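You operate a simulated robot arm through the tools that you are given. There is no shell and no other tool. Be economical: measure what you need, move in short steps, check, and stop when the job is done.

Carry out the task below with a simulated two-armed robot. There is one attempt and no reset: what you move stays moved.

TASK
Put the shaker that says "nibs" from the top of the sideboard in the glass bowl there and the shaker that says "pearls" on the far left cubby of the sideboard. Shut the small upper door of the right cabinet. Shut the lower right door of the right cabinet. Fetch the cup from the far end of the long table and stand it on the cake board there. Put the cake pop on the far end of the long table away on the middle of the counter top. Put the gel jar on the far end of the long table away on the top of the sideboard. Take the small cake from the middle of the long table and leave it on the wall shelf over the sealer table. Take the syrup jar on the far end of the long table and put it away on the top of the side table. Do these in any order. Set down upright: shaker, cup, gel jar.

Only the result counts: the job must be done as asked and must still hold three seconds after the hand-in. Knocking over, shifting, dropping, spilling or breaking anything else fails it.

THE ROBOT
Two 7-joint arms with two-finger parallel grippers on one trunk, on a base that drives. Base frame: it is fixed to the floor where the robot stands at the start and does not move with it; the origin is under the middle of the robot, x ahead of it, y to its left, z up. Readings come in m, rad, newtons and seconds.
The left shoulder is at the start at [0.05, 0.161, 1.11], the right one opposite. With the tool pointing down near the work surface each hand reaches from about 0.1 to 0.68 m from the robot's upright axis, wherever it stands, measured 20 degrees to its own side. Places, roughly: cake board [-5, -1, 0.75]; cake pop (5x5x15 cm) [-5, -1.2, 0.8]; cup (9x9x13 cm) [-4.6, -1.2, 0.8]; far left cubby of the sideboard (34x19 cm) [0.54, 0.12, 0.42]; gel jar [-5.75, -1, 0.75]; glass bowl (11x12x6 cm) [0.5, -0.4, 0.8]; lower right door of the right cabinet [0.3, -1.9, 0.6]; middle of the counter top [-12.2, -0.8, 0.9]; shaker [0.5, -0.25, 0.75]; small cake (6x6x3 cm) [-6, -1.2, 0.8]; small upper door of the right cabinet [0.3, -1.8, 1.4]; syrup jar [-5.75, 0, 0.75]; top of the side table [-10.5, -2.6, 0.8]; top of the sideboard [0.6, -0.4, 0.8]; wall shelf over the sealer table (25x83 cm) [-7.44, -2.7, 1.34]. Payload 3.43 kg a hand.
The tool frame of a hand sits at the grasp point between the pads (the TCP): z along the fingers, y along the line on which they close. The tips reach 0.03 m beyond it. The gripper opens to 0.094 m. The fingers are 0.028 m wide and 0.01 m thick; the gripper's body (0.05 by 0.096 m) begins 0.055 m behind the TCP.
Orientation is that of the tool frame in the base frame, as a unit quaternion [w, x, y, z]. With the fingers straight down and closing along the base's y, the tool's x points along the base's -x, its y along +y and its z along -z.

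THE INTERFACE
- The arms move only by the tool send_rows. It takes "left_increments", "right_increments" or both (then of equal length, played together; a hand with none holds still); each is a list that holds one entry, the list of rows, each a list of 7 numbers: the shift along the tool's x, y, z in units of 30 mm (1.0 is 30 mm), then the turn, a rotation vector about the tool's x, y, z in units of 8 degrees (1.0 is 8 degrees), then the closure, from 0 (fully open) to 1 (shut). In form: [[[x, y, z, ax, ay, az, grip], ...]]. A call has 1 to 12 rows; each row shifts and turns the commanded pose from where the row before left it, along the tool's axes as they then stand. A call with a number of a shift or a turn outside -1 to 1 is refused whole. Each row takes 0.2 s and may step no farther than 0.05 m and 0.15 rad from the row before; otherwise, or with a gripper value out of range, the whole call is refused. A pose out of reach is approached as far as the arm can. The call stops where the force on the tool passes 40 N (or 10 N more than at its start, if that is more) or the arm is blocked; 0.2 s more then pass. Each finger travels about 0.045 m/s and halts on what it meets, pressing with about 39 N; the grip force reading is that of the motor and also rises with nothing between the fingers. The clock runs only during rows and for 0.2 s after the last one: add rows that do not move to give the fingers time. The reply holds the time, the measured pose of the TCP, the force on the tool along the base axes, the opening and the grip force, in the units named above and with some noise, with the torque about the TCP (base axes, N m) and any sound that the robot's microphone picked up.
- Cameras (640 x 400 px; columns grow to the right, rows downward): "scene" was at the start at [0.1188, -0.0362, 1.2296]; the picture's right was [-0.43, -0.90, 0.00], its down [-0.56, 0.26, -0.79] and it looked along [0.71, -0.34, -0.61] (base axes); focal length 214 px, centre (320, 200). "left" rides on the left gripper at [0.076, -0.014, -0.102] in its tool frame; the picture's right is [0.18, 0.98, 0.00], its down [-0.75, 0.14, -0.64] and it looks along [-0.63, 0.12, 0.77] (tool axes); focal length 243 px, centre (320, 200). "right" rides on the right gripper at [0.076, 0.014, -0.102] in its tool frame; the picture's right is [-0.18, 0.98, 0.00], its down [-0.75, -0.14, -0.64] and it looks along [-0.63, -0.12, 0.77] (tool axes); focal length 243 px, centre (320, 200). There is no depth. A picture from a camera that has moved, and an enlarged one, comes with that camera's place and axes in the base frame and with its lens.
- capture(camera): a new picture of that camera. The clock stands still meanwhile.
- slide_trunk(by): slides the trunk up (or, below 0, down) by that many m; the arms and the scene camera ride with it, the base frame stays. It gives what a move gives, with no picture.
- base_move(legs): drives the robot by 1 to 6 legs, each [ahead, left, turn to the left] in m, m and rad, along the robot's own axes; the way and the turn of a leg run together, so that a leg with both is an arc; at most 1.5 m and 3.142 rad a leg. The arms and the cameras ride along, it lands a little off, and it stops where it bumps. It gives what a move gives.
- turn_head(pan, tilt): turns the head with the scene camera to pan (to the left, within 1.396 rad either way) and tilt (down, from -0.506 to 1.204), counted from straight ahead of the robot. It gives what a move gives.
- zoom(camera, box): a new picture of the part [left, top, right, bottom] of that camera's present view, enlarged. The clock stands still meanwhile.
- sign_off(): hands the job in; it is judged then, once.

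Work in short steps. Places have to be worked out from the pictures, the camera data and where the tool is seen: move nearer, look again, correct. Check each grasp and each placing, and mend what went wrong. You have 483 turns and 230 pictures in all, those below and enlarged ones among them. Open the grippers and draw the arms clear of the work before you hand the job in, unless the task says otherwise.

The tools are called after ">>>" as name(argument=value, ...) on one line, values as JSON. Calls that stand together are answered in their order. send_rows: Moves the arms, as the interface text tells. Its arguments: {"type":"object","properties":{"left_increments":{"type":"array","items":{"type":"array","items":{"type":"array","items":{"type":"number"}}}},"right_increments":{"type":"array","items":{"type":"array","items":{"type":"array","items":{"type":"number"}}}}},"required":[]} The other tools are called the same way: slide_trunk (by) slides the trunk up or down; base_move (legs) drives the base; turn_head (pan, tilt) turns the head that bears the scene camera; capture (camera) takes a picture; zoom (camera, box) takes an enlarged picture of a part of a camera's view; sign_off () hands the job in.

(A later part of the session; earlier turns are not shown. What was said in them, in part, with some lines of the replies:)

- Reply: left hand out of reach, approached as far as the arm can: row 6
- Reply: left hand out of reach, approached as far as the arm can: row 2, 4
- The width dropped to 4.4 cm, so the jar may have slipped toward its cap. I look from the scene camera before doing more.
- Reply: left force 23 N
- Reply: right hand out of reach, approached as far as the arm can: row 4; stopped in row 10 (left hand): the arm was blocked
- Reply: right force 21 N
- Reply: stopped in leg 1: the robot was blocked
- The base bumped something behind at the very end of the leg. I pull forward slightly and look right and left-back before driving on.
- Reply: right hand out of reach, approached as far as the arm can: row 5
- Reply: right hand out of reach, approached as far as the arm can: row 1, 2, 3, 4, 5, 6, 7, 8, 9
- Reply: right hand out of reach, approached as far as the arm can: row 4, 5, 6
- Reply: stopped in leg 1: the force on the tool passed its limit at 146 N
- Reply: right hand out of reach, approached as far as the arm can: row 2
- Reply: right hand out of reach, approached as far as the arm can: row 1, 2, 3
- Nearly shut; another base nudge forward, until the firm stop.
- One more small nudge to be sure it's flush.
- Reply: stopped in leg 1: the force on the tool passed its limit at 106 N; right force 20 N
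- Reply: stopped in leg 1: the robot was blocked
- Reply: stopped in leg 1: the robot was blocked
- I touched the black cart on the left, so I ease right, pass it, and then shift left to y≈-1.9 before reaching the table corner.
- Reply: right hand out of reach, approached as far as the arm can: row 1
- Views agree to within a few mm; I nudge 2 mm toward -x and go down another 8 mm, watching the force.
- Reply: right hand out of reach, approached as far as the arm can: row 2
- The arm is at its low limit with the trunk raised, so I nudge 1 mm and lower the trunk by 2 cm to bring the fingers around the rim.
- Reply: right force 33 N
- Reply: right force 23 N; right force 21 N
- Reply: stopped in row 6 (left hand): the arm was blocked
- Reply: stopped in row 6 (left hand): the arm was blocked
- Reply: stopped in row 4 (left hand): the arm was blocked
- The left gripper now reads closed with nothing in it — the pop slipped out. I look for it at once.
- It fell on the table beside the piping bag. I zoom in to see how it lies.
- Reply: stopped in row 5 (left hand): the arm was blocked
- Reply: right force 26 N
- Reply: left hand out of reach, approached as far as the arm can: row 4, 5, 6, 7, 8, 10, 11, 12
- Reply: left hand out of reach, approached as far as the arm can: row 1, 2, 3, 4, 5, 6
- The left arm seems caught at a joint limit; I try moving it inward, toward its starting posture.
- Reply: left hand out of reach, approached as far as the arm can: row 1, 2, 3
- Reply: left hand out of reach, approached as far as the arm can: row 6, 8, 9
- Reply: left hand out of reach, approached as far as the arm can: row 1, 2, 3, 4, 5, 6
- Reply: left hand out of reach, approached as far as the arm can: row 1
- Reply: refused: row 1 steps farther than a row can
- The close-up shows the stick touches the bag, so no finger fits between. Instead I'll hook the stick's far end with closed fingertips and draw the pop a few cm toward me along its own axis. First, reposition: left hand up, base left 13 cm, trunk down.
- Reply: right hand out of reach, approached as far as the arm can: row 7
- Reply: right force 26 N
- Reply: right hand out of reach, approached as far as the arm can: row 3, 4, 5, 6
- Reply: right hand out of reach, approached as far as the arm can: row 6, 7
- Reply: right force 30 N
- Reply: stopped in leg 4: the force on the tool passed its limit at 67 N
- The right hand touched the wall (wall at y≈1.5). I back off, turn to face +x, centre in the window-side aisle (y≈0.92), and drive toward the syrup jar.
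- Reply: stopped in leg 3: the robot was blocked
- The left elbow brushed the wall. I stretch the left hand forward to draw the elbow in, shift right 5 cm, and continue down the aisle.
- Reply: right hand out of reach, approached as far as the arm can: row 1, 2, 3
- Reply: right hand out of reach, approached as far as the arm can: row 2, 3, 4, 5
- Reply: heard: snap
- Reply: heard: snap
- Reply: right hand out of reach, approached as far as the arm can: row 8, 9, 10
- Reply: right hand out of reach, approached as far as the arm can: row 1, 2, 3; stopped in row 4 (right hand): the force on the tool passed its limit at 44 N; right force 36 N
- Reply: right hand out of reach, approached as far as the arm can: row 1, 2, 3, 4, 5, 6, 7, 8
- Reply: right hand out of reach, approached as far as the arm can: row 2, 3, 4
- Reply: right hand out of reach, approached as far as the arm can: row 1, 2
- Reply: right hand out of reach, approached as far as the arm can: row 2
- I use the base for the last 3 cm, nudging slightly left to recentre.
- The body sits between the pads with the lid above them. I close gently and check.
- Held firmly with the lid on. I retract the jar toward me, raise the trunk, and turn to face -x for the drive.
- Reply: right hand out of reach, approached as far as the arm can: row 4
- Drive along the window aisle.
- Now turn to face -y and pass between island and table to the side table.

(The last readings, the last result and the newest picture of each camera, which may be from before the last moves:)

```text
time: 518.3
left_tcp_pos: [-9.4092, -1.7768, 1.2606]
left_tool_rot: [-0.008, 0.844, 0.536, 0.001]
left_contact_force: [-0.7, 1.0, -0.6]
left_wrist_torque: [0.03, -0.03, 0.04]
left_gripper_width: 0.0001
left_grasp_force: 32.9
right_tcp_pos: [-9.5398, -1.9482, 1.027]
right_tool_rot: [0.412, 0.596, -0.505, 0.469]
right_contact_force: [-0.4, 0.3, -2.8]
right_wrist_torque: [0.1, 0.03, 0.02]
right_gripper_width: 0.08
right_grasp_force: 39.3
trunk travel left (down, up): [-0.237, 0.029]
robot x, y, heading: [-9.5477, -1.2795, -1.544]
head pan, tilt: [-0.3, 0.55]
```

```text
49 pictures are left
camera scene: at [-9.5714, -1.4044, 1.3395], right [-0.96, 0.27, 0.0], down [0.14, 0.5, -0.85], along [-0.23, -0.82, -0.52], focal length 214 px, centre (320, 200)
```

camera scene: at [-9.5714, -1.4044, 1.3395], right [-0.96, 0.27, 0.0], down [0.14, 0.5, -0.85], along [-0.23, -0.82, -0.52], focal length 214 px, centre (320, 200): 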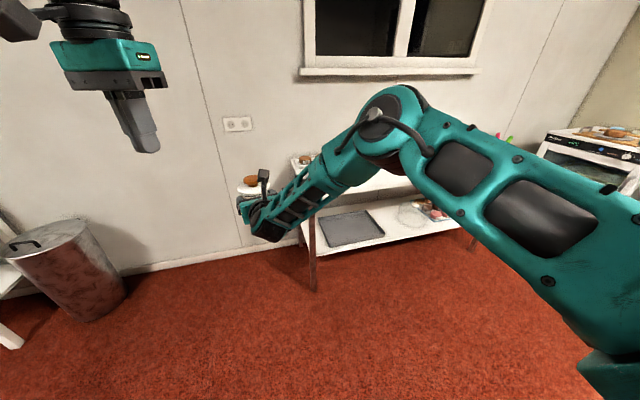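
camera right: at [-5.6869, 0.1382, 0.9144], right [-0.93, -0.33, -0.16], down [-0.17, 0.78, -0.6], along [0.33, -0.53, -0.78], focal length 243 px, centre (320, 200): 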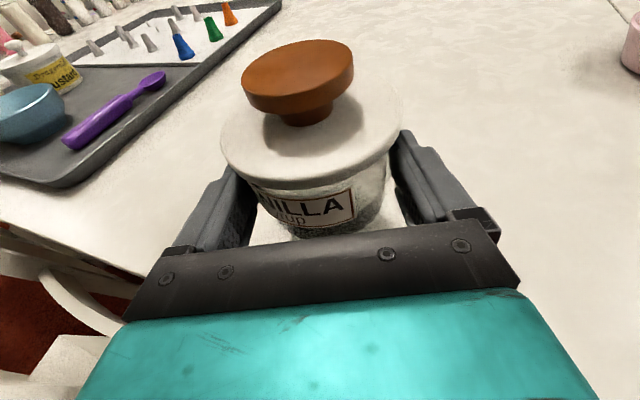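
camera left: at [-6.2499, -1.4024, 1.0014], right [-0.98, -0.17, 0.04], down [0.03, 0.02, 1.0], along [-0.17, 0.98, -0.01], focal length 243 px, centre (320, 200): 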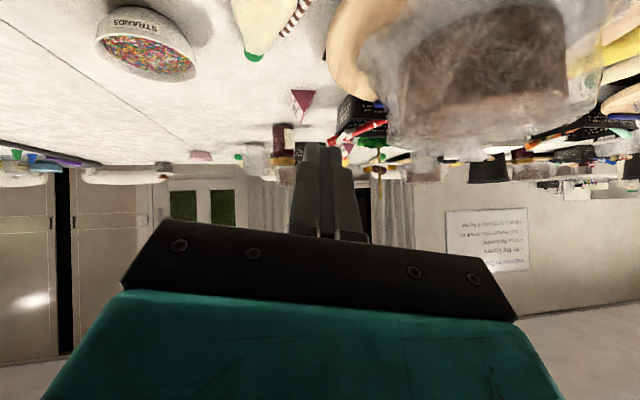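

The grip width is creeping slightly, so I proceed promptly: forward 0.3, strafe right 0.64 to face the side table's free part.

>>> base_move(legs=[[0.32, 0, 0], [0, -0.64, 0]])

>>> turn_head(pan=0.1, tilt=0.7)

>>> capture(camera="scene")

>>> capture(camera="right")

```text
time: 526.1
left_tcp_pos: [-10.0389, -2.1119, 1.2612]
left_tool_rot: [-0.007, 0.844, 0.537, 0.0]
left_contact_force: [-0.4, 0.2, 0.4]
left_wrist_torque: [0.0, -0.01, 0.01]
left_gripper_width: 0.0001
left_grasp_force: 33.3
right_tcp_pos: [-10.1693, -2.285, 1.0274]
right_tool_rot: [0.412, 0.596, -0.506, 0.468]
right_contact_force: [-0.2, 0.3, -3.0]
right_wrist_torque: [0.06, 0.01, 0.02]
right_gripper_width: 0.0796
right_grasp_force: 39.5
trunk travel left (down, up): [-0.237, 0.029]
robot x, y, heading: [-10.1824, -1.6136, -1.538]
head pan, tilt: [-0.3, 0.55]
```

```text
time: 526.9
left_tcp_pos: [-10.0389, -2.1122, 1.2614]
left_tool_rot: [-0.008, 0.844, 0.536, 0.001]
left_contact_force: [-0.2, 0.4, -0.3]
left_wrist_torque: [0.02, 0.02, 0.02]
left_gripper_width: 0.0
left_grasp_force: 32.9
right_tcp_pos: [-10.1699, -2.2836, 1.027]
right_tool_rot: [0.412, 0.596, -0.506, 0.468]
right_contact_force: [0.3, -0.7, -3.0]
right_wrist_torque: [0.12, 0.02, 0.03]
right_gripper_width: 0.0796
right_grasp_force: 39.1
trunk travel left (down, up): [-0.237, 0.029]
robot x, y, heading: [-10.1781, -1.6128, -1.54]
head pan, tilt: [0.099, 0.7]
```

```text
48 pictures are left
camera scene: at [-10.1668, -1.7379, 1.3264], right [-0.99, -0.13, 0.0], down [-0.08, 0.64, -0.76], along [0.1, -0.76, -0.64], focal length 214 px, centre (320, 200)
```

scene: 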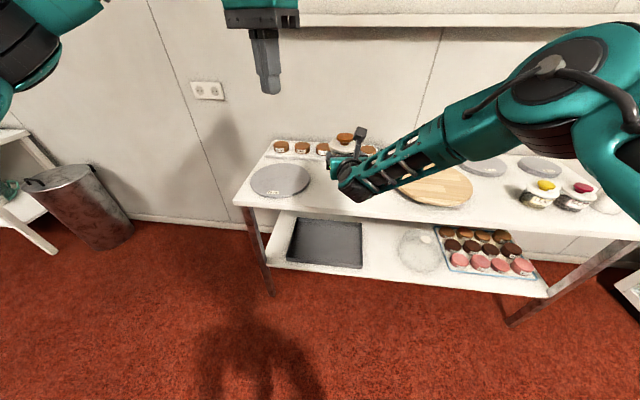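

```text
47 pictures are left
camera right: at [-10.1938, -2.2032, 1.1237], right [-0.98, -0.11, -0.16], down [0.01, 0.8, -0.6], along [0.19, -0.59, -0.79], focal length 243 px, centre (320, 200)
```

right: 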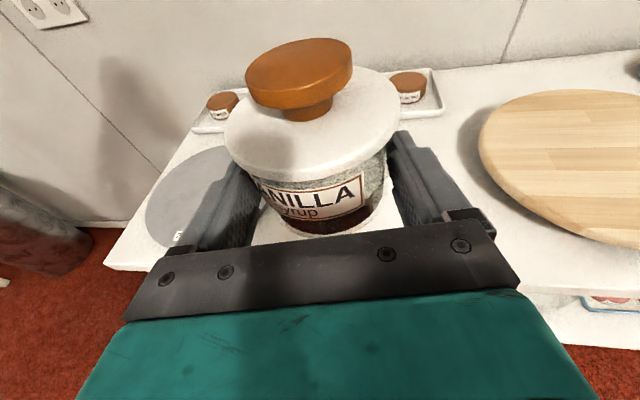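

The free strip between the grey board and the wooden board is centred near (-10.21,-2.42). I move the base there and lower.

>>> base_move(legs=[[0.117, -0.047, 0]])

>>> slide_trunk(by=-0.16)

>>> capture(camera="right")

>>> zoom(camera="scene", box=[230, 100, 470, 280])

```text
time: 528.2
left_tcp_pos: [-10.0815, -2.2303, 1.2617]
left_tool_rot: [-0.007, 0.844, 0.536, 0.001]
left_contact_force: [-0.1, -0.9, -1.2]
left_wrist_torque: [0.05, -0.03, -0.01]
left_gripper_width: 0.0001
left_grasp_force: 32.8
right_tcp_pos: [-10.2133, -2.402, 1.0257]
right_tool_rot: [0.411, 0.596, -0.505, 0.469]
right_contact_force: [-0.3, -1.1, -4.5]
right_wrist_torque: [0.06, 0.03, 0.02]
right_gripper_width: 0.08
right_grasp_force: 38.9
trunk travel left (down, up): [-0.237, 0.029]
robot x, y, heading: [-10.2217, -1.7334, -1.541]
head pan, tilt: [0.099, 0.7]
```

```text
time: 530.0
left_tcp_pos: [-10.0819, -2.2289, 1.1004]
left_tool_rot: [-0.007, 0.843, 0.537, 0.001]
left_contact_force: [-0.5, -0.3, 0.0]
left_wrist_torque: [0.0, -0.01, -0.01]
left_gripper_width: 0.0002
left_grasp_force: 33.0
right_tcp_pos: [-10.2126, -2.4007, 0.8667]
right_tool_rot: [0.411, 0.596, -0.504, 0.47]
right_contact_force: [0.8, 0.1, -3.4]
right_wrist_torque: [0.1, 0.03, 0.04]
right_gripper_width: 0.0796
right_grasp_force: 39.6
trunk travel left (down, up): [-0.077, 0.189]
robot x, y, heading: [-10.2212, -1.7304, -1.542]
head pan, tilt: [0.099, 0.7]
```

```text
46 pictures are left
camera right: at [-10.2365, -2.3202, 0.9638], right [-0.98, -0.11, -0.16], down [0.01, 0.8, -0.6], along [0.2, -0.59, -0.79], focal length 243 px, centre (320, 200)
```

right: 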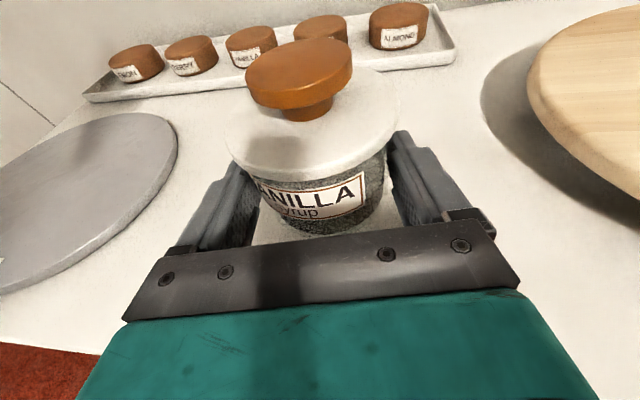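

```text
2.22 times, centred on (350, 190) of scene
camera zoom: at [-10.21, -1.8549, 1.1664], right [-0.99, -0.13, 0.0], down [-0.08, 0.64, -0.76], along [0.1, -0.76, -0.64], focal length 477 px, centre (253, 222)
```

zoom: 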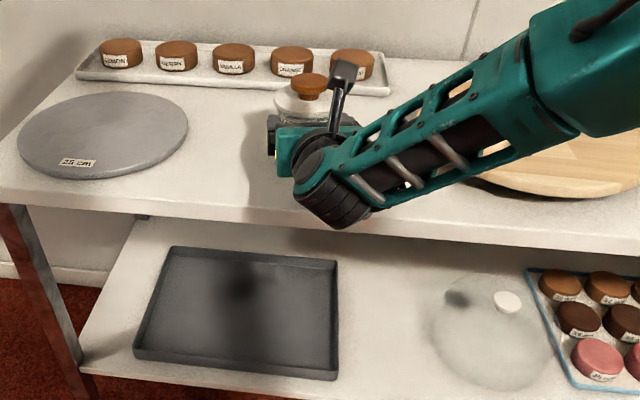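

Clear on all sides. I lower in small steps to touch down.

>>> slide_trunk(by=-0.022)

>>> slide_trunk(by=-0.008)

>>> slide_trunk(by=-0.006)

```text
time: 530.7
left_tcp_pos: [-10.0819, -2.2291, 1.0795]
left_tool_rot: [-0.007, 0.843, 0.537, 0.001]
left_contact_force: [0.7, 0.6, -0.1]
left_wrist_torque: [-0.01, -0.01, -0.02]
left_gripper_width: 0.0
left_grasp_force: 32.8
right_tcp_pos: [-10.2118, -2.4001, 0.8445]
right_tool_rot: [0.412, 0.596, -0.505, 0.469]
right_contact_force: [-0.4, -0.4, -3.5]
right_wrist_torque: [0.1, 0.0, 0.0]
right_gripper_width: 0.0796
right_grasp_force: 39.0
trunk travel left (down, up): [-0.055, 0.211]
robot x, y, heading: [-10.2228, -1.7318, -1.542]
head pan, tilt: [0.099, 0.7]
```

```text
time: 531.3
left_tcp_pos: [-10.0826, -2.228, 1.0721]
left_tool_rot: [-0.007, 0.844, 0.537, -0.001]
left_contact_force: [-0.1, 0.3, 0.2]
left_wrist_torque: [-0.04, -0.01, 0.02]
left_gripper_width: 0.0002
left_grasp_force: 33.2
right_tcp_pos: [-10.2127, -2.401, 0.8408]
right_tool_rot: [0.413, 0.595, -0.504, 0.471]
right_contact_force: [0.7, -0.2, 6.4]
right_wrist_torque: [-0.23, -0.35, 0.0]
right_gripper_width: 0.0794
right_grasp_force: 38.7
trunk travel left (down, up): [-0.047, 0.219]
robot x, y, heading: [-10.2248, -1.7316, -1.54]
head pan, tilt: [0.099, 0.7]
```

```text
time: 531.8
left_tcp_pos: [-10.0815, -2.2278, 1.0678]
left_tool_rot: [-0.006, 0.844, 0.536, 0.0]
left_contact_force: [-0.4, -0.7, 0.3]
left_wrist_torque: [-0.01, -0.01, -0.01]
left_gripper_width: 0.0
left_grasp_force: 32.9
right_tcp_pos: [-10.2122, -2.4013, 0.8371]
right_tool_rot: [0.415, 0.593, -0.504, 0.472]
right_contact_force: [2.4, -5.6, 20.7]
right_wrist_torque: [-0.44, -0.95, -0.22]
right_gripper_width: 0.0797
right_grasp_force: 39.0
trunk travel left (down, up): [-0.041, 0.225]
robot x, y, heading: [-10.2257, -1.7333, -1.543]
head pan, tilt: [0.099, 0.7]
```

Contact. I ease up 3 mm, open, and back straight out with the base.

>>> slide_trunk(by=0.004)

>>> send_rows(right_increments=[[[0, 0, 0, 0, 0, 0, 0.12], [0, 0, 0, 0, 0, 0, 0], [0, 0, 0, 0, 0, 0, 0], [0, 0, 0, 0, 0, 0, 0]]])

>>> capture(camera="right")

```text
time: 532.4
left_tcp_pos: [-10.0816, -2.2285, 1.0699]
left_tool_rot: [-0.006, 0.844, 0.537, 0.0]
left_contact_force: [-0.6, 0.3, -0.6]
left_wrist_torque: [-0.02, 0.0, 0.03]
left_gripper_width: 0.0
left_grasp_force: 32.9
right_tcp_pos: [-10.2128, -2.4009, 0.8366]
right_tool_rot: [0.413, 0.595, -0.504, 0.47]
right_contact_force: [1.5, -5.0, 15.3]
right_wrist_torque: [-0.75, -0.73, -0.14]
right_gripper_width: 0.0794
right_grasp_force: 38.8
trunk travel left (down, up): [-0.045, 0.221]
robot x, y, heading: [-10.2256, -1.7334, -1.541]
head pan, tilt: [0.099, 0.7]
```

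```text
time: 533.4
left_tcp_pos: [-10.081, -2.2284, 1.0687]
left_tool_rot: [-0.008, 0.844, 0.537, 0.0]
left_contact_force: [0.5, -0.1, -0.1]
left_wrist_torque: [0.02, -0.02, 0.0]
left_gripper_width: 0.0002
left_grasp_force: 32.4
right_tcp_pos: [-10.2116, -2.4007, 0.8341]
right_tool_rot: [0.412, 0.596, -0.505, 0.469]
right_contact_force: [-0.1, 0.1, 0.2]
right_wrist_torque: [-0.01, -0.02, -0.02]
right_gripper_width: 0.0937
right_grasp_force: 0.1
trunk travel left (down, up): [-0.045, 0.221]
robot x, y, heading: [-10.2206, -1.7314, -1.541]
head pan, tilt: [0.099, 0.7]
```

```text
44 pictures are left
camera right: at [-10.2363, -2.32, 0.9316], right [-0.98, -0.11, -0.16], down [0.01, 0.8, -0.59], along [0.2, -0.58, -0.79], focal length 243 px, centre (320, 200)
```

right: 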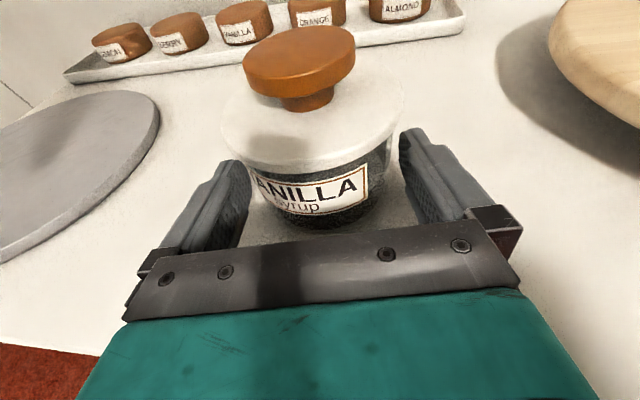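

Released, upright, lid on. I back out along the finger direction and check.

>>> base_move(legs=[[-0.16, -0.018, 0]])

>>> capture(camera="right")

```text
time: 534.8
left_tcp_pos: [-10.106, -2.0642, 1.069]
left_tool_rot: [-0.008, 0.844, 0.536, 0.0]
left_contact_force: [0.0, 0.1, 0.6]
left_wrist_torque: [-0.03, 0.01, -0.02]
left_gripper_width: 0.0002
left_grasp_force: 33.6
right_tcp_pos: [-10.235, -2.2364, 0.8336]
right_tool_rot: [0.412, 0.595, -0.505, 0.469]
right_contact_force: [0.4, 0.4, -0.4]
right_wrist_torque: [0.04, 0.03, -0.01]
right_gripper_width: 0.0939
right_grasp_force: 0.1
trunk travel left (down, up): [-0.045, 0.221]
robot x, y, heading: [-10.2451, -1.5649, -1.548]
head pan, tilt: [0.099, 0.7]
```

```text
43 pictures are left
camera right: at [-10.2603, -2.1559, 0.9321], right [-0.98, -0.11, -0.16], down [0.01, 0.8, -0.6], along [0.19, -0.59, -0.79], focal length 243 px, centre (320, 200)
```

right: 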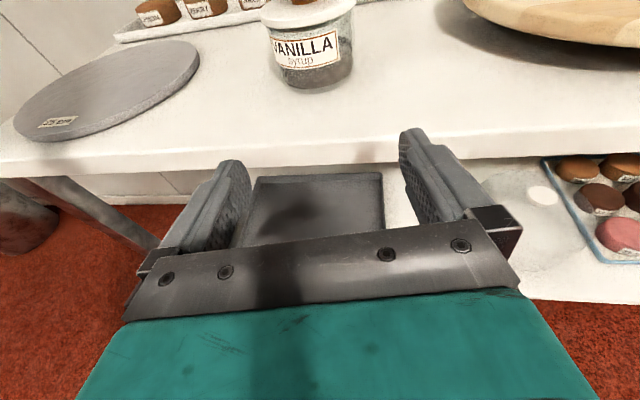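

The syrup jar stands on the side table. Last object: the gel jar. I raise the trunk, turn to +x and drive back along the aisle.

>>> slide_trunk(by=0.2)

>>> base_move(legs=[[0, 0, 1.55], [1.4, -0.29, 0], [1.4, 0, 0], [1.3, 0, 0]])

```text
time: 537.0
left_tcp_pos: [-10.1054, -2.0651, 1.2698]
left_tool_rot: [-0.007, 0.845, 0.535, 0.001]
left_contact_force: [-0.6, -0.6, -0.6]
left_wrist_torque: [0.01, -0.01, -0.01]
left_gripper_width: 0.0
left_grasp_force: 32.5
right_tcp_pos: [-10.2361, -2.2367, 1.0333]
right_tool_rot: [0.413, 0.595, -0.506, 0.469]
right_contact_force: [-0.3, 0.6, 0.4]
right_wrist_torque: [0.01, 0.0, 0.0]
right_gripper_width: 0.0937
right_grasp_force: 0.1
trunk travel left (down, up): [-0.245, 0.021]
robot x, y, heading: [-10.2439, -1.5697, -1.541]
head pan, tilt: [0.099, 0.7]
```

```text
time: 560.0
left_tcp_pos: [-5.7573, -1.7286, 1.2682]
left_tool_rot: [-0.005, 0.234, 0.972, -0.004]
left_contact_force: [-0.1, 0.2, 0.1]
left_wrist_torque: [-0.01, 0.02, -0.02]
left_gripper_width: 0.0
left_grasp_force: 32.9
right_tcp_pos: [-5.5893, -1.865, 1.0348]
right_tool_rot: [-0.031, 0.78, 0.052, 0.623]
right_contact_force: [0.3, 0.0, 0.0]
right_wrist_torque: [0.01, -0.01, -0.01]
right_gripper_width: 0.094
right_grasp_force: 0.0
trunk travel left (down, up): [-0.245, 0.021]
robot x, y, heading: [-6.2559, -1.8525, -0.008]
head pan, tilt: [0.099, 0.7]
```

Forward a little more and turn to face the gel jar.

>>> base_move(legs=[[0.38, 0, 0], [0, 0, 1.575]])

>>> send_rows(right_increments=[[[0, 0, 0, 0, -0.96, 0, 0], [0, 0, 0, 0, -0.96, 0, 0.1], [0, 0, 0, 0, -0.96, 0, 0.2]]])

>>> turn_head(pan=-0.1, tilt=0.75)

>>> capture(camera="scene")

>>> capture(camera="right")

```text
time: 566.2
left_tcp_pos: [-5.9712, -1.3481, 1.2692]
left_tool_rot: [-0.001, -0.501, 0.865, -0.008]
left_contact_force: [-0.4, -0.3, 0.2]
left_wrist_torque: [0.02, 0.0, 0.0]
left_gripper_width: 0.0
left_grasp_force: 32.8
right_tcp_pos: [-5.8265, -1.1859, 1.0351]
right_tool_rot: [-0.452, 0.529, 0.575, 0.431]
right_contact_force: [0.1, -0.6, 0.1]
right_wrist_torque: [-0.01, -0.01, -0.01]
right_gripper_width: 0.0939
right_grasp_force: 0.2
trunk travel left (down, up): [-0.245, 0.021]
robot x, y, heading: [-5.8705, -1.8528, 1.52]
head pan, tilt: [0.099, 0.7]
```

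```text
time: 567.0
left_tcp_pos: [-5.9706, -1.3461, 1.2689]
left_tool_rot: [-0.001, -0.502, 0.865, -0.007]
left_contact_force: [0.2, -0.3, 0.3]
left_wrist_torque: [-0.03, -0.02, -0.01]
left_gripper_width: 0.0
left_grasp_force: 32.8
right_tcp_pos: [-5.8281, -1.1857, 1.035]
right_tool_rot: [-0.327, 0.605, 0.654, 0.315]
right_contact_force: [-0.2, 0.5, 0.7]
right_wrist_torque: [0.0, -0.01, 0.0]
right_gripper_width: 0.0753
right_grasp_force: 0.0
trunk travel left (down, up): [-0.245, 0.021]
robot x, y, heading: [-5.8701, -1.8538, 1.521]
head pan, tilt: [0.099, 0.7]
```

```text
time: 567.7
left_tcp_pos: [-5.9708, -1.3467, 1.269]
left_tool_rot: [-0.001, -0.502, 0.865, -0.008]
left_contact_force: [0.1, -0.3, -0.2]
left_wrist_torque: [-0.02, 0.02, 0.0]
left_gripper_width: 0.0
left_grasp_force: 33.0
right_tcp_pos: [-5.8272, -1.1855, 1.035]
right_tool_rot: [-0.328, 0.604, 0.654, 0.316]
right_contact_force: [-0.1, -0.3, 0.1]
right_wrist_torque: [-0.02, 0.02, -0.01]
right_gripper_width: 0.075
right_grasp_force: 0.1
trunk travel left (down, up): [-0.245, 0.021]
robot x, y, heading: [-5.8701, -1.8543, 1.516]
head pan, tilt: [-0.099, 0.75]
```

```text
42 pictures are left
camera scene: at [-5.8558, -1.7316, 1.3302], right [0.99, -0.15, 0.0], down [-0.1, -0.67, -0.73], along [0.11, 0.72, -0.68], focal length 214 px, centre (320, 200)
```

scene: 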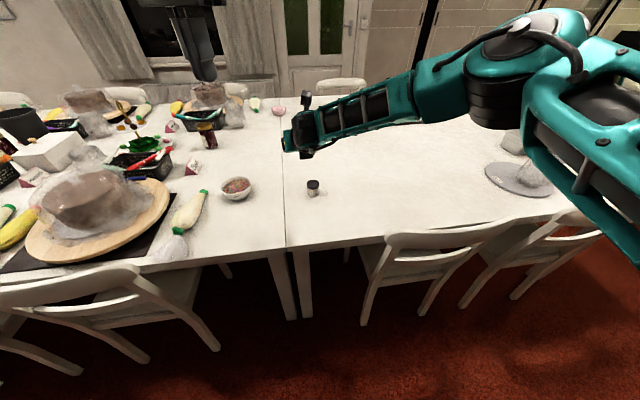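

```text
41 pictures are left
camera right: at [-5.8116, -1.2231, 1.1567], right [0.99, -0.04, -0.13], down [-0.07, -0.97, -0.24], along [-0.12, 0.25, -0.96], focal length 243 px, centre (320, 200)
```

right: 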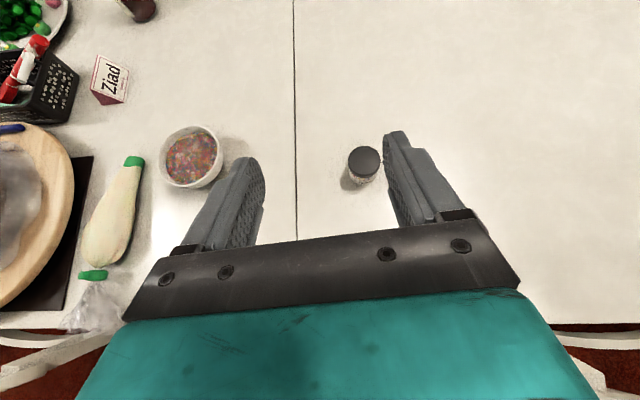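

The gel jar is at (-5.785,-1.075), and there's a gap between chairs. I move 10 cm in and 4 cm right, then lower the trunk 20 cm.

>>> base_move(legs=[[0.1, -0.037, 0]])

>>> slide_trunk(by=-0.18)

>>> capture(camera="right")

```text
time: 568.9
left_tcp_pos: [-5.9292, -1.2497, 1.2691]
left_tool_rot: [-0.001, -0.502, 0.865, -0.007]
left_contact_force: [-0.5, 0.6, -0.5]
left_wrist_torque: [-0.01, 0.04, 0.0]
left_gripper_width: 0.0
left_grasp_force: 33.2
right_tcp_pos: [-5.7861, -1.0881, 1.0344]
right_tool_rot: [-0.328, 0.604, 0.655, 0.315]
right_contact_force: [-0.2, -0.1, -0.3]
right_wrist_torque: [0.01, 0.03, 0.02]
right_gripper_width: 0.0751
right_grasp_force: 0.1
trunk travel left (down, up): [-0.245, 0.021]
robot x, y, heading: [-5.8322, -1.7608, 1.522]
head pan, tilt: [-0.099, 0.75]
```

```text
time: 570.9
left_tcp_pos: [-5.9294, -1.2499, 1.0894]
left_tool_rot: [0.0, -0.502, 0.865, -0.008]
left_contact_force: [0.5, 0.4, -0.5]
left_wrist_torque: [-0.01, -0.01, -0.01]
left_gripper_width: 0.0
left_grasp_force: 32.9
right_tcp_pos: [-5.7851, -1.089, 0.855]
right_tool_rot: [-0.328, 0.604, 0.654, 0.317]
right_contact_force: [-0.9, 0.5, -0.5]
right_wrist_torque: [0.0, 0.0, 0.02]
right_gripper_width: 0.0753
right_grasp_force: 0.1
trunk travel left (down, up): [-0.065, 0.201]
robot x, y, heading: [-5.8261, -1.7544, 1.52]
head pan, tilt: [-0.099, 0.75]
```

```text
40 pictures are left
camera right: at [-5.7704, -1.1256, 0.9769], right [0.99, -0.04, -0.13], down [-0.07, -0.97, -0.24], along [-0.12, 0.25, -0.96], focal length 243 px, centre (320, 200)
```

right: 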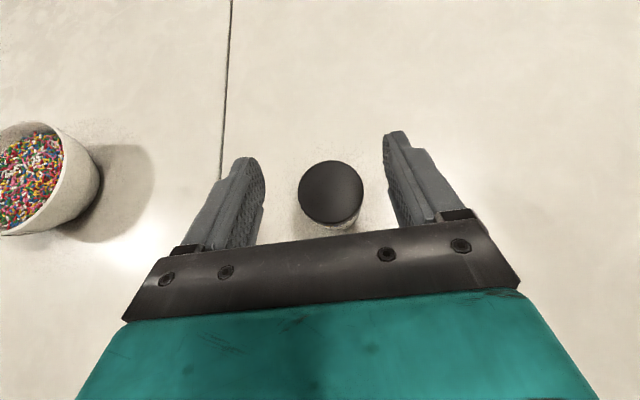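

Well aligned. I lower 6.5 cm around the jar.

>>> slide_trunk(by=-0.06)

>>> send_rows(right_increments=[[[-0.12, 0.03, 0.1, 0, 0, 0, 0.2], [0, 0, 0, 0, 0, 0, 0.2]]])

>>> capture(camera="right")

```text
time: 571.9
left_tcp_pos: [-5.9299, -1.2501, 1.0298]
left_tool_rot: [-0.001, -0.502, 0.865, -0.008]
left_contact_force: [-0.1, -0.5, -0.9]
left_wrist_torque: [0.04, 0.01, 0.0]
left_gripper_width: 0.0
left_grasp_force: 33.2
right_tcp_pos: [-5.7851, -1.0883, 0.7937]
right_tool_rot: [-0.328, 0.605, 0.654, 0.316]
right_contact_force: [-0.8, -1.1, 0.6]
right_wrist_torque: [0.01, 0.04, 0.0]
right_gripper_width: 0.0752
right_grasp_force: 0.0
trunk travel left (down, up): [-0.005, 0.261]
robot x, y, heading: [-5.8316, -1.7551, 1.525]
head pan, tilt: [-0.099, 0.75]
```

```text
time: 572.5
left_tcp_pos: [-5.9299, -1.2499, 1.0291]
left_tool_rot: [0.0, -0.502, 0.865, -0.007]
left_contact_force: [-0.5, 0.1, 0.5]
left_wrist_torque: [-0.02, 0.02, -0.01]
left_gripper_width: 0.0001
left_grasp_force: 33.2
right_tcp_pos: [-5.7852, -1.0877, 0.789]
right_tool_rot: [-0.328, 0.604, 0.654, 0.317]
right_contact_force: [-0.1, 0.4, -0.3]
right_wrist_torque: [0.0, 0.02, 0.03]
right_gripper_width: 0.0752
right_grasp_force: 0.0
trunk travel left (down, up): [-0.005, 0.261]
robot x, y, heading: [-5.8274, -1.7593, 1.519]
head pan, tilt: [-0.099, 0.75]
```

```text
39 pictures are left
camera right: at [-5.7697, -1.1253, 0.9119], right [0.99, -0.04, -0.13], down [-0.07, -0.97, -0.24], along [-0.12, 0.25, -0.96], focal length 243 px, centre (320, 200)
```

right: 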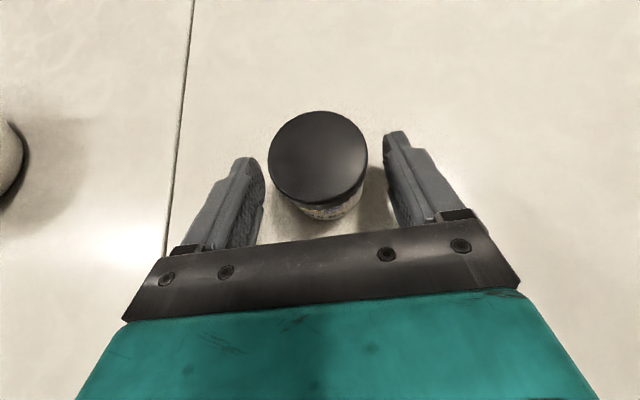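

Pads straddle the jar's middle. Close and lift.

>>> send_rows(right_increments=[[[0, 0, 0, 0, 0, 0, 0.5], [0, 0, 0, 0, 0, 0, 1], [0, 0, 0, 0, 0, 0, 1], [0, 0, 0, 0, 0, 0, 1]]])

>>> slide_trunk(by=0.04)

>>> capture(camera="right")

```text
time: 573.5
left_tcp_pos: [-5.9298, -1.2503, 1.03]
left_tool_rot: [0.0, -0.502, 0.865, -0.007]
left_contact_force: [0.5, 0.3, 0.5]
left_wrist_torque: [0.0, -0.01, -0.02]
left_gripper_width: 0.0
left_grasp_force: 32.9
right_tcp_pos: [-5.7863, -1.0874, 0.7901]
right_tool_rot: [-0.328, 0.604, 0.653, 0.317]
right_contact_force: [0.3, -0.7, -0.7]
right_wrist_torque: [0.01, 0.01, -0.03]
right_gripper_width: 0.0509
right_grasp_force: 39.0
trunk travel left (down, up): [-0.005, 0.261]
robot x, y, heading: [-5.8302, -1.753, 1.522]
head pan, tilt: [-0.099, 0.75]
```

```text
time: 574.3
left_tcp_pos: [-5.9289, -1.2498, 1.0689]
left_tool_rot: [0.0, -0.503, 0.864, -0.008]
left_contact_force: [0.7, 0.2, 0.0]
left_wrist_torque: [0.0, 0.01, 0.01]
left_gripper_width: 0.0001
left_grasp_force: 33.1
right_tcp_pos: [-5.7851, -1.0884, 0.8297]
right_tool_rot: [-0.328, 0.604, 0.654, 0.316]
right_contact_force: [-1.0, 0.0, -0.3]
right_wrist_torque: [-0.01, 0.0, 0.01]
right_gripper_width: 0.0511
right_grasp_force: 39.4
trunk travel left (down, up): [-0.045, 0.221]
robot x, y, heading: [-5.8277, -1.7588, 1.521]
head pan, tilt: [-0.099, 0.75]
```

```text
38 pictures are left
camera right: at [-5.7699, -1.1251, 0.9516], right [0.99, -0.04, -0.13], down [-0.07, -0.97, -0.24], along [-0.12, 0.24, -0.96], focal length 243 px, centre (320, 200)
```

right: 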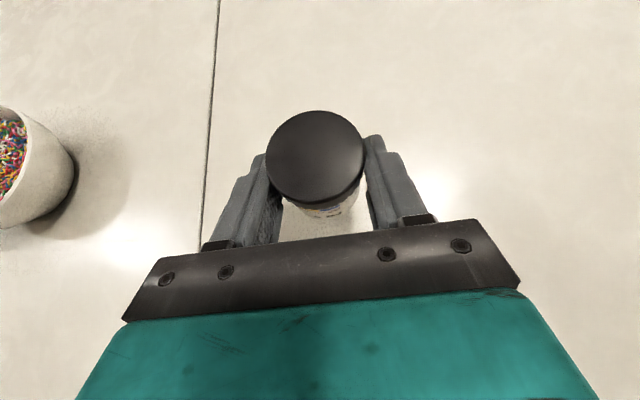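

Held (5.1 cm, level). I raise the trunk, back off, turn to +x, and head back toward the sideboard in stages.

>>> slide_trunk(by=0.2)

>>> base_move(legs=[[-0.13, 0, 0], [0, 0, -1.52], [1.4, 0, 0], [0.42, 0, 0]])

```text
time: 576.5
left_tcp_pos: [-5.9287, -1.2503, 1.2696]
left_tool_rot: [0.0, -0.502, 0.865, -0.008]
left_contact_force: [0.5, 0.3, -0.5]
left_wrist_torque: [0.02, 0.01, 0.0]
left_gripper_width: 0.0
left_grasp_force: 33.4
right_tcp_pos: [-5.785, -1.0875, 1.0298]
right_tool_rot: [-0.328, 0.604, 0.654, 0.316]
right_contact_force: [-0.5, -0.2, -1.3]
right_wrist_torque: [-0.01, -0.01, 0.0]
right_gripper_width: 0.0508
right_grasp_force: 39.0
trunk travel left (down, up): [-0.245, 0.021]
robot x, y, heading: [-5.8287, -1.7555, 1.522]
head pan, tilt: [-0.099, 0.75]
```

```text
time: 590.3
left_tcp_pos: [-3.5013, -1.7969, 1.2691]
left_tool_rot: [-0.005, 0.241, 0.971, -0.005]
left_contact_force: [-0.1, 0.0, 0.2]
left_wrist_torque: [0.01, -0.04, 0.01]
left_gripper_width: 0.0
left_grasp_force: 32.7
right_tcp_pos: [-3.3341, -1.9345, 1.0299]
right_tool_rot: [-0.015, 0.889, 0.049, 0.456]
right_contact_force: [0.5, 0.0, -0.8]
right_wrist_torque: [0.02, 0.02, -0.01]
right_gripper_width: 0.0496
right_grasp_force: 38.7
trunk travel left (down, up): [-0.245, 0.021]
robot x, y, heading: [-4.0047, -1.9122, -0.023]
head pan, tilt: [-0.099, 0.75]
```

Continue: shift left past the cart and go on.

>>> base_move(legs=[[0.4, 0.3, 0.023], [1.3, 0.03, 0], [1.3, 0.03, 0]])

```text
time: 602.5
left_tcp_pos: [-1.3162, -1.3922, 1.2683]
left_tool_rot: [-0.007, 0.221, 0.975, -0.006]
left_contact_force: [0.6, 0.3, -1.1]
left_wrist_torque: [-0.01, 0.06, 0.03]
left_gripper_width: 0.0
left_grasp_force: 33.4
right_tcp_pos: [-1.1448, -1.5236, 1.027]
right_tool_rot: [-0.027, 0.889, 0.069, 0.452]
right_contact_force: [0.4, -0.3, -1.1]
right_wrist_torque: [0.02, 0.04, -0.01]
right_gripper_width: 0.0493
right_grasp_force: 38.7
trunk travel left (down, up): [-0.245, 0.021]
robot x, y, heading: [-1.8193, -1.5275, 0.027]
head pan, tilt: [-0.099, 0.75]
stopped in leg 3: the robot was blocked; the commanded pose is now the measured one
```

Touched a chair on the left; I ease back and right 10 cm, then continue.

>>> base_move(legs=[[-0.04, 0, 0], [0, -0.1, -0.027], [0.9, 0, 0]])

```text
time: 608.8
left_tcp_pos: [-0.4516, -1.5077, 1.2706]
left_tool_rot: [-0.003, 0.233, 0.972, -0.005]
left_contact_force: [1.1, -0.5, 0.4]
left_wrist_torque: [-0.02, 0.03, 0.04]
left_gripper_width: 0.0001
left_grasp_force: 33.0
right_tcp_pos: [-0.2826, -1.6424, 1.0297]
right_tool_rot: [-0.021, 0.888, 0.058, 0.455]
right_contact_force: [0.0, 0.6, -1.0]
right_wrist_torque: [0.01, 0.0, 0.0]
right_gripper_width: 0.0492
right_grasp_force: 38.8
trunk travel left (down, up): [-0.245, 0.021]
robot x, y, heading: [-0.9551, -1.6361, 0.001]
head pan, tilt: [-0.099, 0.75]
```

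Past the table. I slip between the black chair and the table corner, then up to the sideboard.

>>> base_move(legs=[[0.3, 0.08, 0], [0.2, 0.1, 0], [0.03, 0.4, 0], [0, 0.8, 0]])

>>> turn_head(pan=0, tilt=0.5)

>>> capture(camera="scene")

```text
time: 623.1
left_tcp_pos: [0.0708, -0.1008, 1.2711]
left_tool_rot: [-0.004, 0.226, 0.974, -0.004]
left_contact_force: [0.7, -0.1, -0.3]
left_wrist_torque: [-0.03, 0.0, -0.01]
left_gripper_width: 0.0
left_grasp_force: 33.1
right_tcp_pos: [0.2442, -0.2329, 1.0313]
right_tool_rot: [-0.025, 0.887, 0.065, 0.456]
right_contact_force: [-0.1, 0.6, -0.5]
right_wrist_torque: [-0.02, 0.02, -0.02]
right_gripper_width: 0.0492
right_grasp_force: 38.7
trunk travel left (down, up): [-0.245, 0.021]
robot x, y, heading: [-0.4247, -0.2364, 0.017]
head pan, tilt: [-0.099, 0.75]
```

```text
time: 623.9
left_tcp_pos: [0.0721, -0.1004, 1.2713]
left_tool_rot: [-0.003, 0.226, 0.974, -0.005]
left_contact_force: [0.3, 0.0, -0.2]
left_wrist_torque: [0.0, 0.0, -0.02]
left_gripper_width: 0.0001
left_grasp_force: 33.3
right_tcp_pos: [0.2433, -0.2328, 1.0304]
right_tool_rot: [-0.024, 0.888, 0.065, 0.455]
right_contact_force: [-0.4, -0.1, -1.5]
right_wrist_torque: [0.03, 0.02, 0.0]
right_gripper_width: 0.0489
right_grasp_force: 39.2
trunk travel left (down, up): [-0.245, 0.021]
robot x, y, heading: [-0.4252, -0.2283, 0.013]
head pan, tilt: [0.0, 0.499]
```

```text
37 pictures are left
camera scene: at [-0.2953, -0.231, 1.3521], right [0.02, -1.0, 0.0], down [-0.48, -0.01, -0.88], along [0.88, 0.01, -0.48], focal length 214 px, centre (320, 200)
```

scene: 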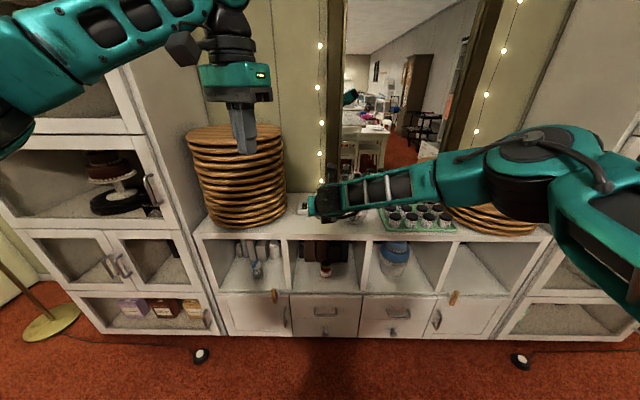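

Lined up. I drive forward 0.25 m so the jar is over the free front area of the top (≈(0.50,-0.23)) and lower partly.

>>> base_move(legs=[[0.25, 0, 0]])

>>> slide_trunk(by=-0.16)

>>> capture(camera="right")

>>> turn_head(pan=-0.1, tilt=0.6)

>>> capture(camera="scene")

```text
time: 625.7
left_tcp_pos: [0.3232, -0.0971, 1.2708]
left_tool_rot: [-0.005, 0.227, 0.974, -0.005]
left_contact_force: [0.3, 0.6, -0.4]
left_wrist_torque: [0.04, 0.04, 0.02]
left_gripper_width: 0.0001
left_grasp_force: 33.0
right_tcp_pos: [0.4936, -0.2304, 1.0297]
right_tool_rot: [-0.024, 0.887, 0.065, 0.456]
right_contact_force: [-0.5, 0.1, -1.5]
right_wrist_torque: [-0.03, 0.03, 0.01]
right_gripper_width: 0.0489
right_grasp_force: 38.8
trunk travel left (down, up): [-0.245, 0.021]
robot x, y, heading: [-0.1772, -0.2318, 0.017]
head pan, tilt: [0.0, 0.499]
```

```text
time: 627.5
left_tcp_pos: [0.3219, -0.0984, 1.111]
left_tool_rot: [-0.003, 0.227, 0.974, -0.004]
left_contact_force: [0.5, 0.0, 0.6]
left_wrist_torque: [0.01, 0.0, -0.01]
left_gripper_width: 0.0
left_grasp_force: 32.4
right_tcp_pos: [0.4943, -0.2297, 0.8705]
right_tool_rot: [-0.024, 0.888, 0.065, 0.455]
right_contact_force: [0.8, -0.1, -0.8]
right_wrist_torque: [0.02, 0.03, -0.03]
right_gripper_width: 0.0491
right_grasp_force: 39.4
trunk travel left (down, up): [-0.085, 0.181]
robot x, y, heading: [-0.178, -0.225, 0.016]
head pan, tilt: [0.0, 0.499]
```

```text
36 pictures are left
camera right: at [0.4572, -0.2473, 0.9928], right [0.03, -0.99, -0.13], down [-0.97, 0.01, -0.24], along [0.24, 0.14, -0.96], focal length 243 px, centre (320, 200)
```

right: 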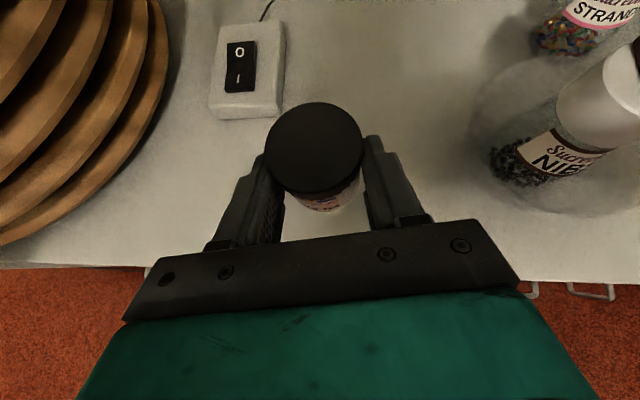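

```text
time: 628.2
left_tcp_pos: [0.3233, -0.0979, 1.1109]
left_tool_rot: [-0.003, 0.227, 0.974, -0.005]
left_contact_force: [-0.1, -0.4, 0.1]
left_wrist_torque: [0.0, 0.0, 0.02]
left_gripper_width: 0.0
left_grasp_force: 32.8
right_tcp_pos: [0.4934, -0.2307, 0.8703]
right_tool_rot: [-0.024, 0.888, 0.064, 0.455]
right_contact_force: [1.1, -0.1, -0.2]
right_wrist_torque: [0.0, 0.0, 0.0]
right_gripper_width: 0.0487
right_grasp_force: 38.9
trunk travel left (down, up): [-0.085, 0.181]
robot x, y, heading: [-0.177, -0.2321, 0.013]
head pan, tilt: [-0.099, 0.6]
```

```text
35 pictures are left
camera scene: at [-0.0475, -0.2364, 1.1831], right [-0.09, -1.0, 0.0], down [-0.56, 0.05, -0.83], along [0.82, -0.07, -0.56], focal length 214 px, centre (320, 200)
```

scene: 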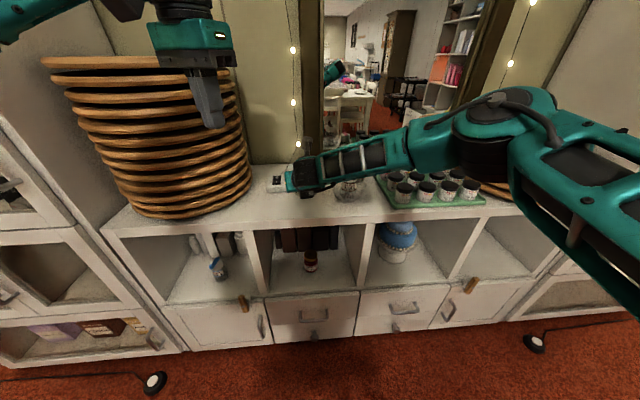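

Free space below. I lower 4.5 cm, then in small steps.

>>> slide_trunk(by=-0.045)

>>> slide_trunk(by=-0.008)

>>> slide_trunk(by=-0.006)

```text
time: 629.1
left_tcp_pos: [0.3216, -0.0981, 1.0669]
left_tool_rot: [-0.004, 0.227, 0.974, -0.004]
left_contact_force: [-0.1, 0.1, 0.1]
left_wrist_torque: [-0.01, -0.02, 0.02]
left_gripper_width: 0.0
left_grasp_force: 32.3
right_tcp_pos: [0.4936, -0.23, 0.8254]
right_tool_rot: [-0.023, 0.888, 0.064, 0.455]
right_contact_force: [1.0, 0.3, -0.2]
right_wrist_torque: [0.02, 0.03, 0.01]
right_gripper_width: 0.0488
right_grasp_force: 39.1
trunk travel left (down, up): [-0.04, 0.226]
robot x, y, heading: [-0.1751, -0.228, 0.014]
head pan, tilt: [-0.099, 0.6]
```

```text
time: 629.6
left_tcp_pos: [0.3212, -0.0985, 1.058]
left_tool_rot: [-0.004, 0.227, 0.974, -0.004]
left_contact_force: [-0.7, 0.1, -0.6]
left_wrist_torque: [-0.01, 0.0, -0.01]
left_gripper_width: 0.0
left_grasp_force: 33.3
right_tcp_pos: [0.4947, -0.2293, 0.8205]
right_tool_rot: [-0.025, 0.887, 0.064, 0.457]
right_contact_force: [-0.9, 0.3, 8.7]
right_wrist_torque: [0.22, -0.11, 0.01]
right_gripper_width: 0.049
right_grasp_force: 38.8
trunk travel left (down, up): [-0.032, 0.234]
robot x, y, heading: [-0.1796, -0.2312, 0.013]
head pan, tilt: [-0.099, 0.6]
```

```text
time: 630.2
left_tcp_pos: [0.3204, -0.0977, 1.0546]
left_tool_rot: [-0.002, 0.227, 0.974, -0.004]
left_contact_force: [-0.3, 0.2, 0.1]
left_wrist_torque: [-0.02, -0.02, -0.04]
left_gripper_width: 0.0
left_grasp_force: 32.7
right_tcp_pos: [0.4931, -0.2304, 0.8184]
right_tool_rot: [-0.023, 0.885, 0.063, 0.46]
right_contact_force: [-2.0, -0.4, 27.1]
right_wrist_torque: [0.19, -0.24, 0.01]
right_gripper_width: 0.0491
right_grasp_force: 39.1
trunk travel left (down, up): [-0.026, 0.24]
robot x, y, heading: [-0.1746, -0.2269, 0.012]
head pan, tilt: [-0.099, 0.6]
```

Contact. I ease up 4 mm, open, and withdraw up and back along the tool axis.

>>> slide_trunk(by=0.004)

>>> send_rows(right_increments=[[[0, 0, 0, 0, 0, 0, 0.4], [0, 0, 0, 0, 0, 0, 0.2], [0, 0, 0, 0, 0, 0, 0.2], [0, 0, -0.5, 0, 0, 0, 0.2], [0, 0, -0.9, 0, 0, 0, 0.2], [0, 0, -0.9, 0, 0, 0, 0.2], [0, 0, -0.9, 0, 0, 0, 0.2]]])

>>> capture(camera="right")

```text
time: 630.7
left_tcp_pos: [0.3206, -0.0978, 1.0568]
left_tool_rot: [-0.003, 0.226, 0.974, -0.005]
left_contact_force: [0.0, -0.1, 1.0]
left_wrist_torque: [-0.02, -0.01, 0.01]
left_gripper_width: 0.0002
left_grasp_force: 32.4
right_tcp_pos: [0.4931, -0.2304, 0.8189]
right_tool_rot: [-0.023, 0.886, 0.065, 0.458]
right_contact_force: [5.7, 0.5, 17.2]
right_wrist_torque: [0.18, -0.79, -0.02]
right_gripper_width: 0.0488
right_grasp_force: 38.3
trunk travel left (down, up): [-0.03, 0.236]
robot x, y, heading: [-0.178, -0.2287, 0.015]
head pan, tilt: [-0.099, 0.6]
```

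```text
time: 632.3
left_tcp_pos: [0.3204, -0.0985, 1.0559]
left_tool_rot: [-0.004, 0.227, 0.974, -0.005]
left_contact_force: [0.3, 0.1, 0.9]
left_wrist_torque: [-0.02, 0.03, -0.05]
left_gripper_width: 0.0002
left_grasp_force: 33.2
right_tcp_pos: [0.4156, -0.241, 0.8692]
right_tool_rot: [-0.024, 0.888, 0.065, 0.455]
right_contact_force: [1.3, 0.0, -0.4]
right_wrist_torque: [-0.02, 0.0, 0.01]
right_gripper_width: 0.0752
right_grasp_force: 0.1
trunk travel left (down, up): [-0.03, 0.236]
robot x, y, heading: [-0.1807, -0.2269, 0.011]
head pan, tilt: [-0.099, 0.6]
```

```text
34 pictures are left
camera right: at [0.3792, -0.2582, 0.9914], right [0.03, -0.99, -0.13], down [-0.97, 0.01, -0.24], along [0.24, 0.14, -0.96], focal length 243 px, centre (320, 200)
```

right: 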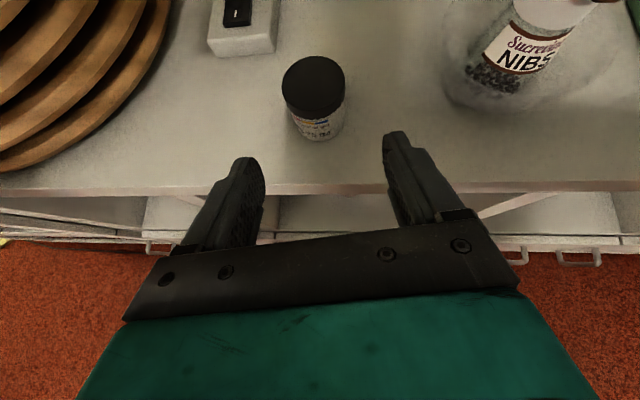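

The gel jar stands upright on the sideboard. I back away, open both grippers, and take a final look at the area and doors.

>>> base_move(legs=[[-0.22, 0, 0]])

>>> send_rows(left_increments=[[[0, 0, 0, 0, 0, 0, 0.5], [0, 0, 0, 0, 0, 0, 0], [0, 0, 0, 0, 0, 0, 0], [0, 0, 0, 0, 0, 0, 0], [0, 0, 0, 0, 0, 0, 0]]], right_increments=[[[0, 0, 0, 0, 0, 0, 0], [0, 0, 0, 0, 0, 0, 0], [0, 0, 0, 0, 0, 0, 0], [0, 0, 0, 0, 0, 0, 0], [0, 0, 0, 0, 0, 0, 0]]])

>>> turn_head(pan=-0.25, tilt=0.4)

>>> capture(camera="scene")

>>> zoom(camera="scene", box=[140, 150, 380, 300])

>>> turn_head(pan=-0.9, tilt=0.2)

>>> capture(camera="scene")

```text
time: 634.0
left_tcp_pos: [0.1018, -0.1028, 1.0567]
left_tool_rot: [-0.005, 0.229, 0.973, -0.005]
left_contact_force: [0.6, -0.1, 0.3]
left_wrist_torque: [0.03, 0.01, 0.05]
left_gripper_width: 0.0
left_grasp_force: 33.1
right_tcp_pos: [0.1952, -0.2469, 0.8693]
right_tool_rot: [-0.022, 0.888, 0.061, 0.455]
right_contact_force: [-0.1, 0.0, 0.3]
right_wrist_torque: [0.0, -0.02, 0.0]
right_gripper_width: 0.0753
right_grasp_force: 0.0
trunk travel left (down, up): [-0.03, 0.236]
robot x, y, heading: [-0.3931, -0.2325, 0.009]
head pan, tilt: [-0.099, 0.6]
```

```text
time: 635.2
left_tcp_pos: [0.1029, -0.1038, 1.0558]
left_tool_rot: [-0.003, 0.23, 0.973, -0.004]
left_contact_force: [-0.3, -0.5, -0.3]
left_wrist_torque: [-0.02, -0.03, 0.0]
left_gripper_width: 0.094
left_grasp_force: 0.0
right_tcp_pos: [0.1953, -0.2473, 0.8696]
right_tool_rot: [-0.022, 0.888, 0.061, 0.455]
right_contact_force: [0.1, 1.0, -0.2]
right_wrist_torque: [0.0, 0.02, 0.0]
right_gripper_width: 0.0941
right_grasp_force: 0.1
trunk travel left (down, up): [-0.03, 0.236]
robot x, y, heading: [-0.3994, -0.2322, 0.014]
head pan, tilt: [-0.099, 0.6]
```

```text
time: 635.9
left_tcp_pos: [0.1043, -0.1037, 1.0556]
left_tool_rot: [-0.003, 0.23, 0.973, -0.004]
left_contact_force: [-1.2, -0.6, 0.6]
left_wrist_torque: [0.01, 0.0, -0.01]
left_gripper_width: 0.0943
left_grasp_force: 0.1
right_tcp_pos: [0.1971, -0.246, 0.8685]
right_tool_rot: [-0.022, 0.888, 0.061, 0.455]
right_contact_force: [0.3, 0.2, 0.6]
right_wrist_torque: [-0.01, -0.02, -0.02]
right_gripper_width: 0.094
right_grasp_force: 0.0
trunk travel left (down, up): [-0.03, 0.236]
robot x, y, heading: [-0.3951, -0.2339, 0.009]
head pan, tilt: [-0.25, 0.4]
```

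```text
33 pictures are left
camera scene: at [-0.2658, -0.2535, 1.1462], right [-0.24, -0.97, 0.0], down [-0.38, 0.09, -0.92], along [0.89, -0.22, -0.39], focal length 214 px, centre (320, 200)
```

scene: 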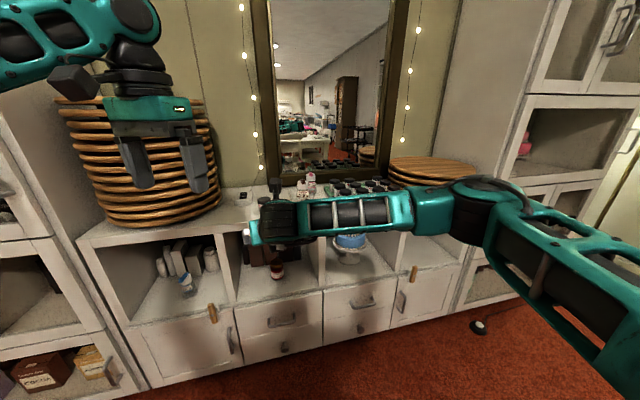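

```text
2.67 times, centred on (260, 225) of scene
camera zoom: at [-0.2658, -0.2535, 1.1462], right [-0.24, -0.97, 0.0], down [-0.38, 0.09, -0.92], along [0.89, -0.22, -0.39], focal length 572 px, centre (480, 133)
```

zoom: 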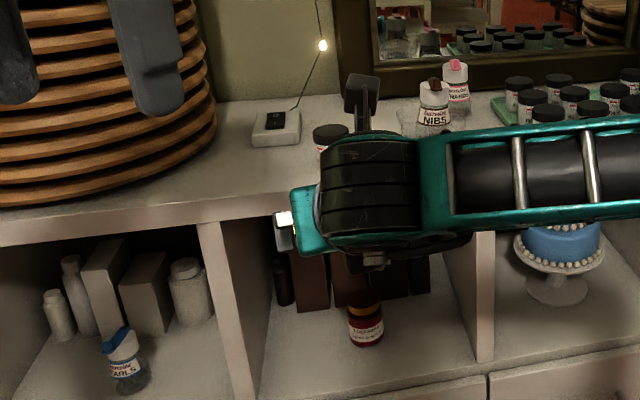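

```text
time: 637.0
left_tcp_pos: [0.1032, -0.104, 1.0559]
left_tool_rot: [-0.003, 0.229, 0.973, -0.004]
left_contact_force: [-0.7, 0.6, 0.2]
left_wrist_torque: [0.02, 0.0, 0.01]
left_gripper_width: 0.0936
left_grasp_force: 0.1
right_tcp_pos: [0.196, -0.2469, 0.8689]
right_tool_rot: [-0.022, 0.888, 0.061, 0.455]
right_contact_force: [0.5, 0.6, 0.2]
right_wrist_torque: [-0.02, -0.02, 0.0]
right_gripper_width: 0.0938
right_grasp_force: 0.0
trunk travel left (down, up): [-0.03, 0.236]
robot x, y, heading: [-0.4011, -0.2294, 0.004]
head pan, tilt: [-0.901, 0.201]
```

```text
31 pictures are left
camera scene: at [-0.2973, -0.3039, 1.1648], right [-0.78, -0.63, 0.0], down [-0.13, 0.16, -0.98], along [0.61, -0.76, -0.2], focal length 214 px, centre (320, 200)
```

scene: 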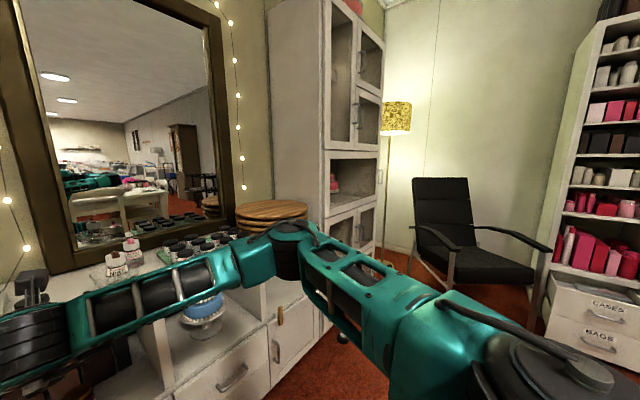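

Pearls is in the cubby, nibs is in the bowl, the gel jar is on the sideboard, both doors are shut, and both hands are open and clear. I hand the job in.

>>> sign_off()

```text
The job is handed in.
```

I finished all nine parts of the job and handed it in, but some handling on the way was rough, and I can't confirm that nothing else shifted.

**Done:**
- The "nibs" shaker stands upright in the glass bowl.
- The "pearls" shaker stands upright in the far left cubby.
- Both doors of the right cabinet are shut.
- The cup stands on the cake board.
- The cake pop is on the counter top. It is lying on its side at about [-11.93, -1.0], a little off the middle point you gave.
- The gel jar stands on the sideboard.
- The small cake is on the wall shelf.
- The syrup jar stands on the side table with its lid on.

**What went wrong on the way:**
- **Cake pop:** it slipped out of the grip and fell onto the long table next to a piping bag. I slid it free and picked it up again. The bag did not appear to move.
- **Syrup jar:** the lid snapped off when I first gripped its knob. I pressed it back on until it clicked, then carried the jar by its glass body.
- **Bumps:** the base bumped something unseen behind it at the start, the black chair, the black cart and a table chair. The hand or its bracket touched two chair backs (one at 44 N), the wall (67 N) and something beside the fallen pop. The left elbow probably brushed the wall too. I saw nothing displaced, but I did not check each spot closely.
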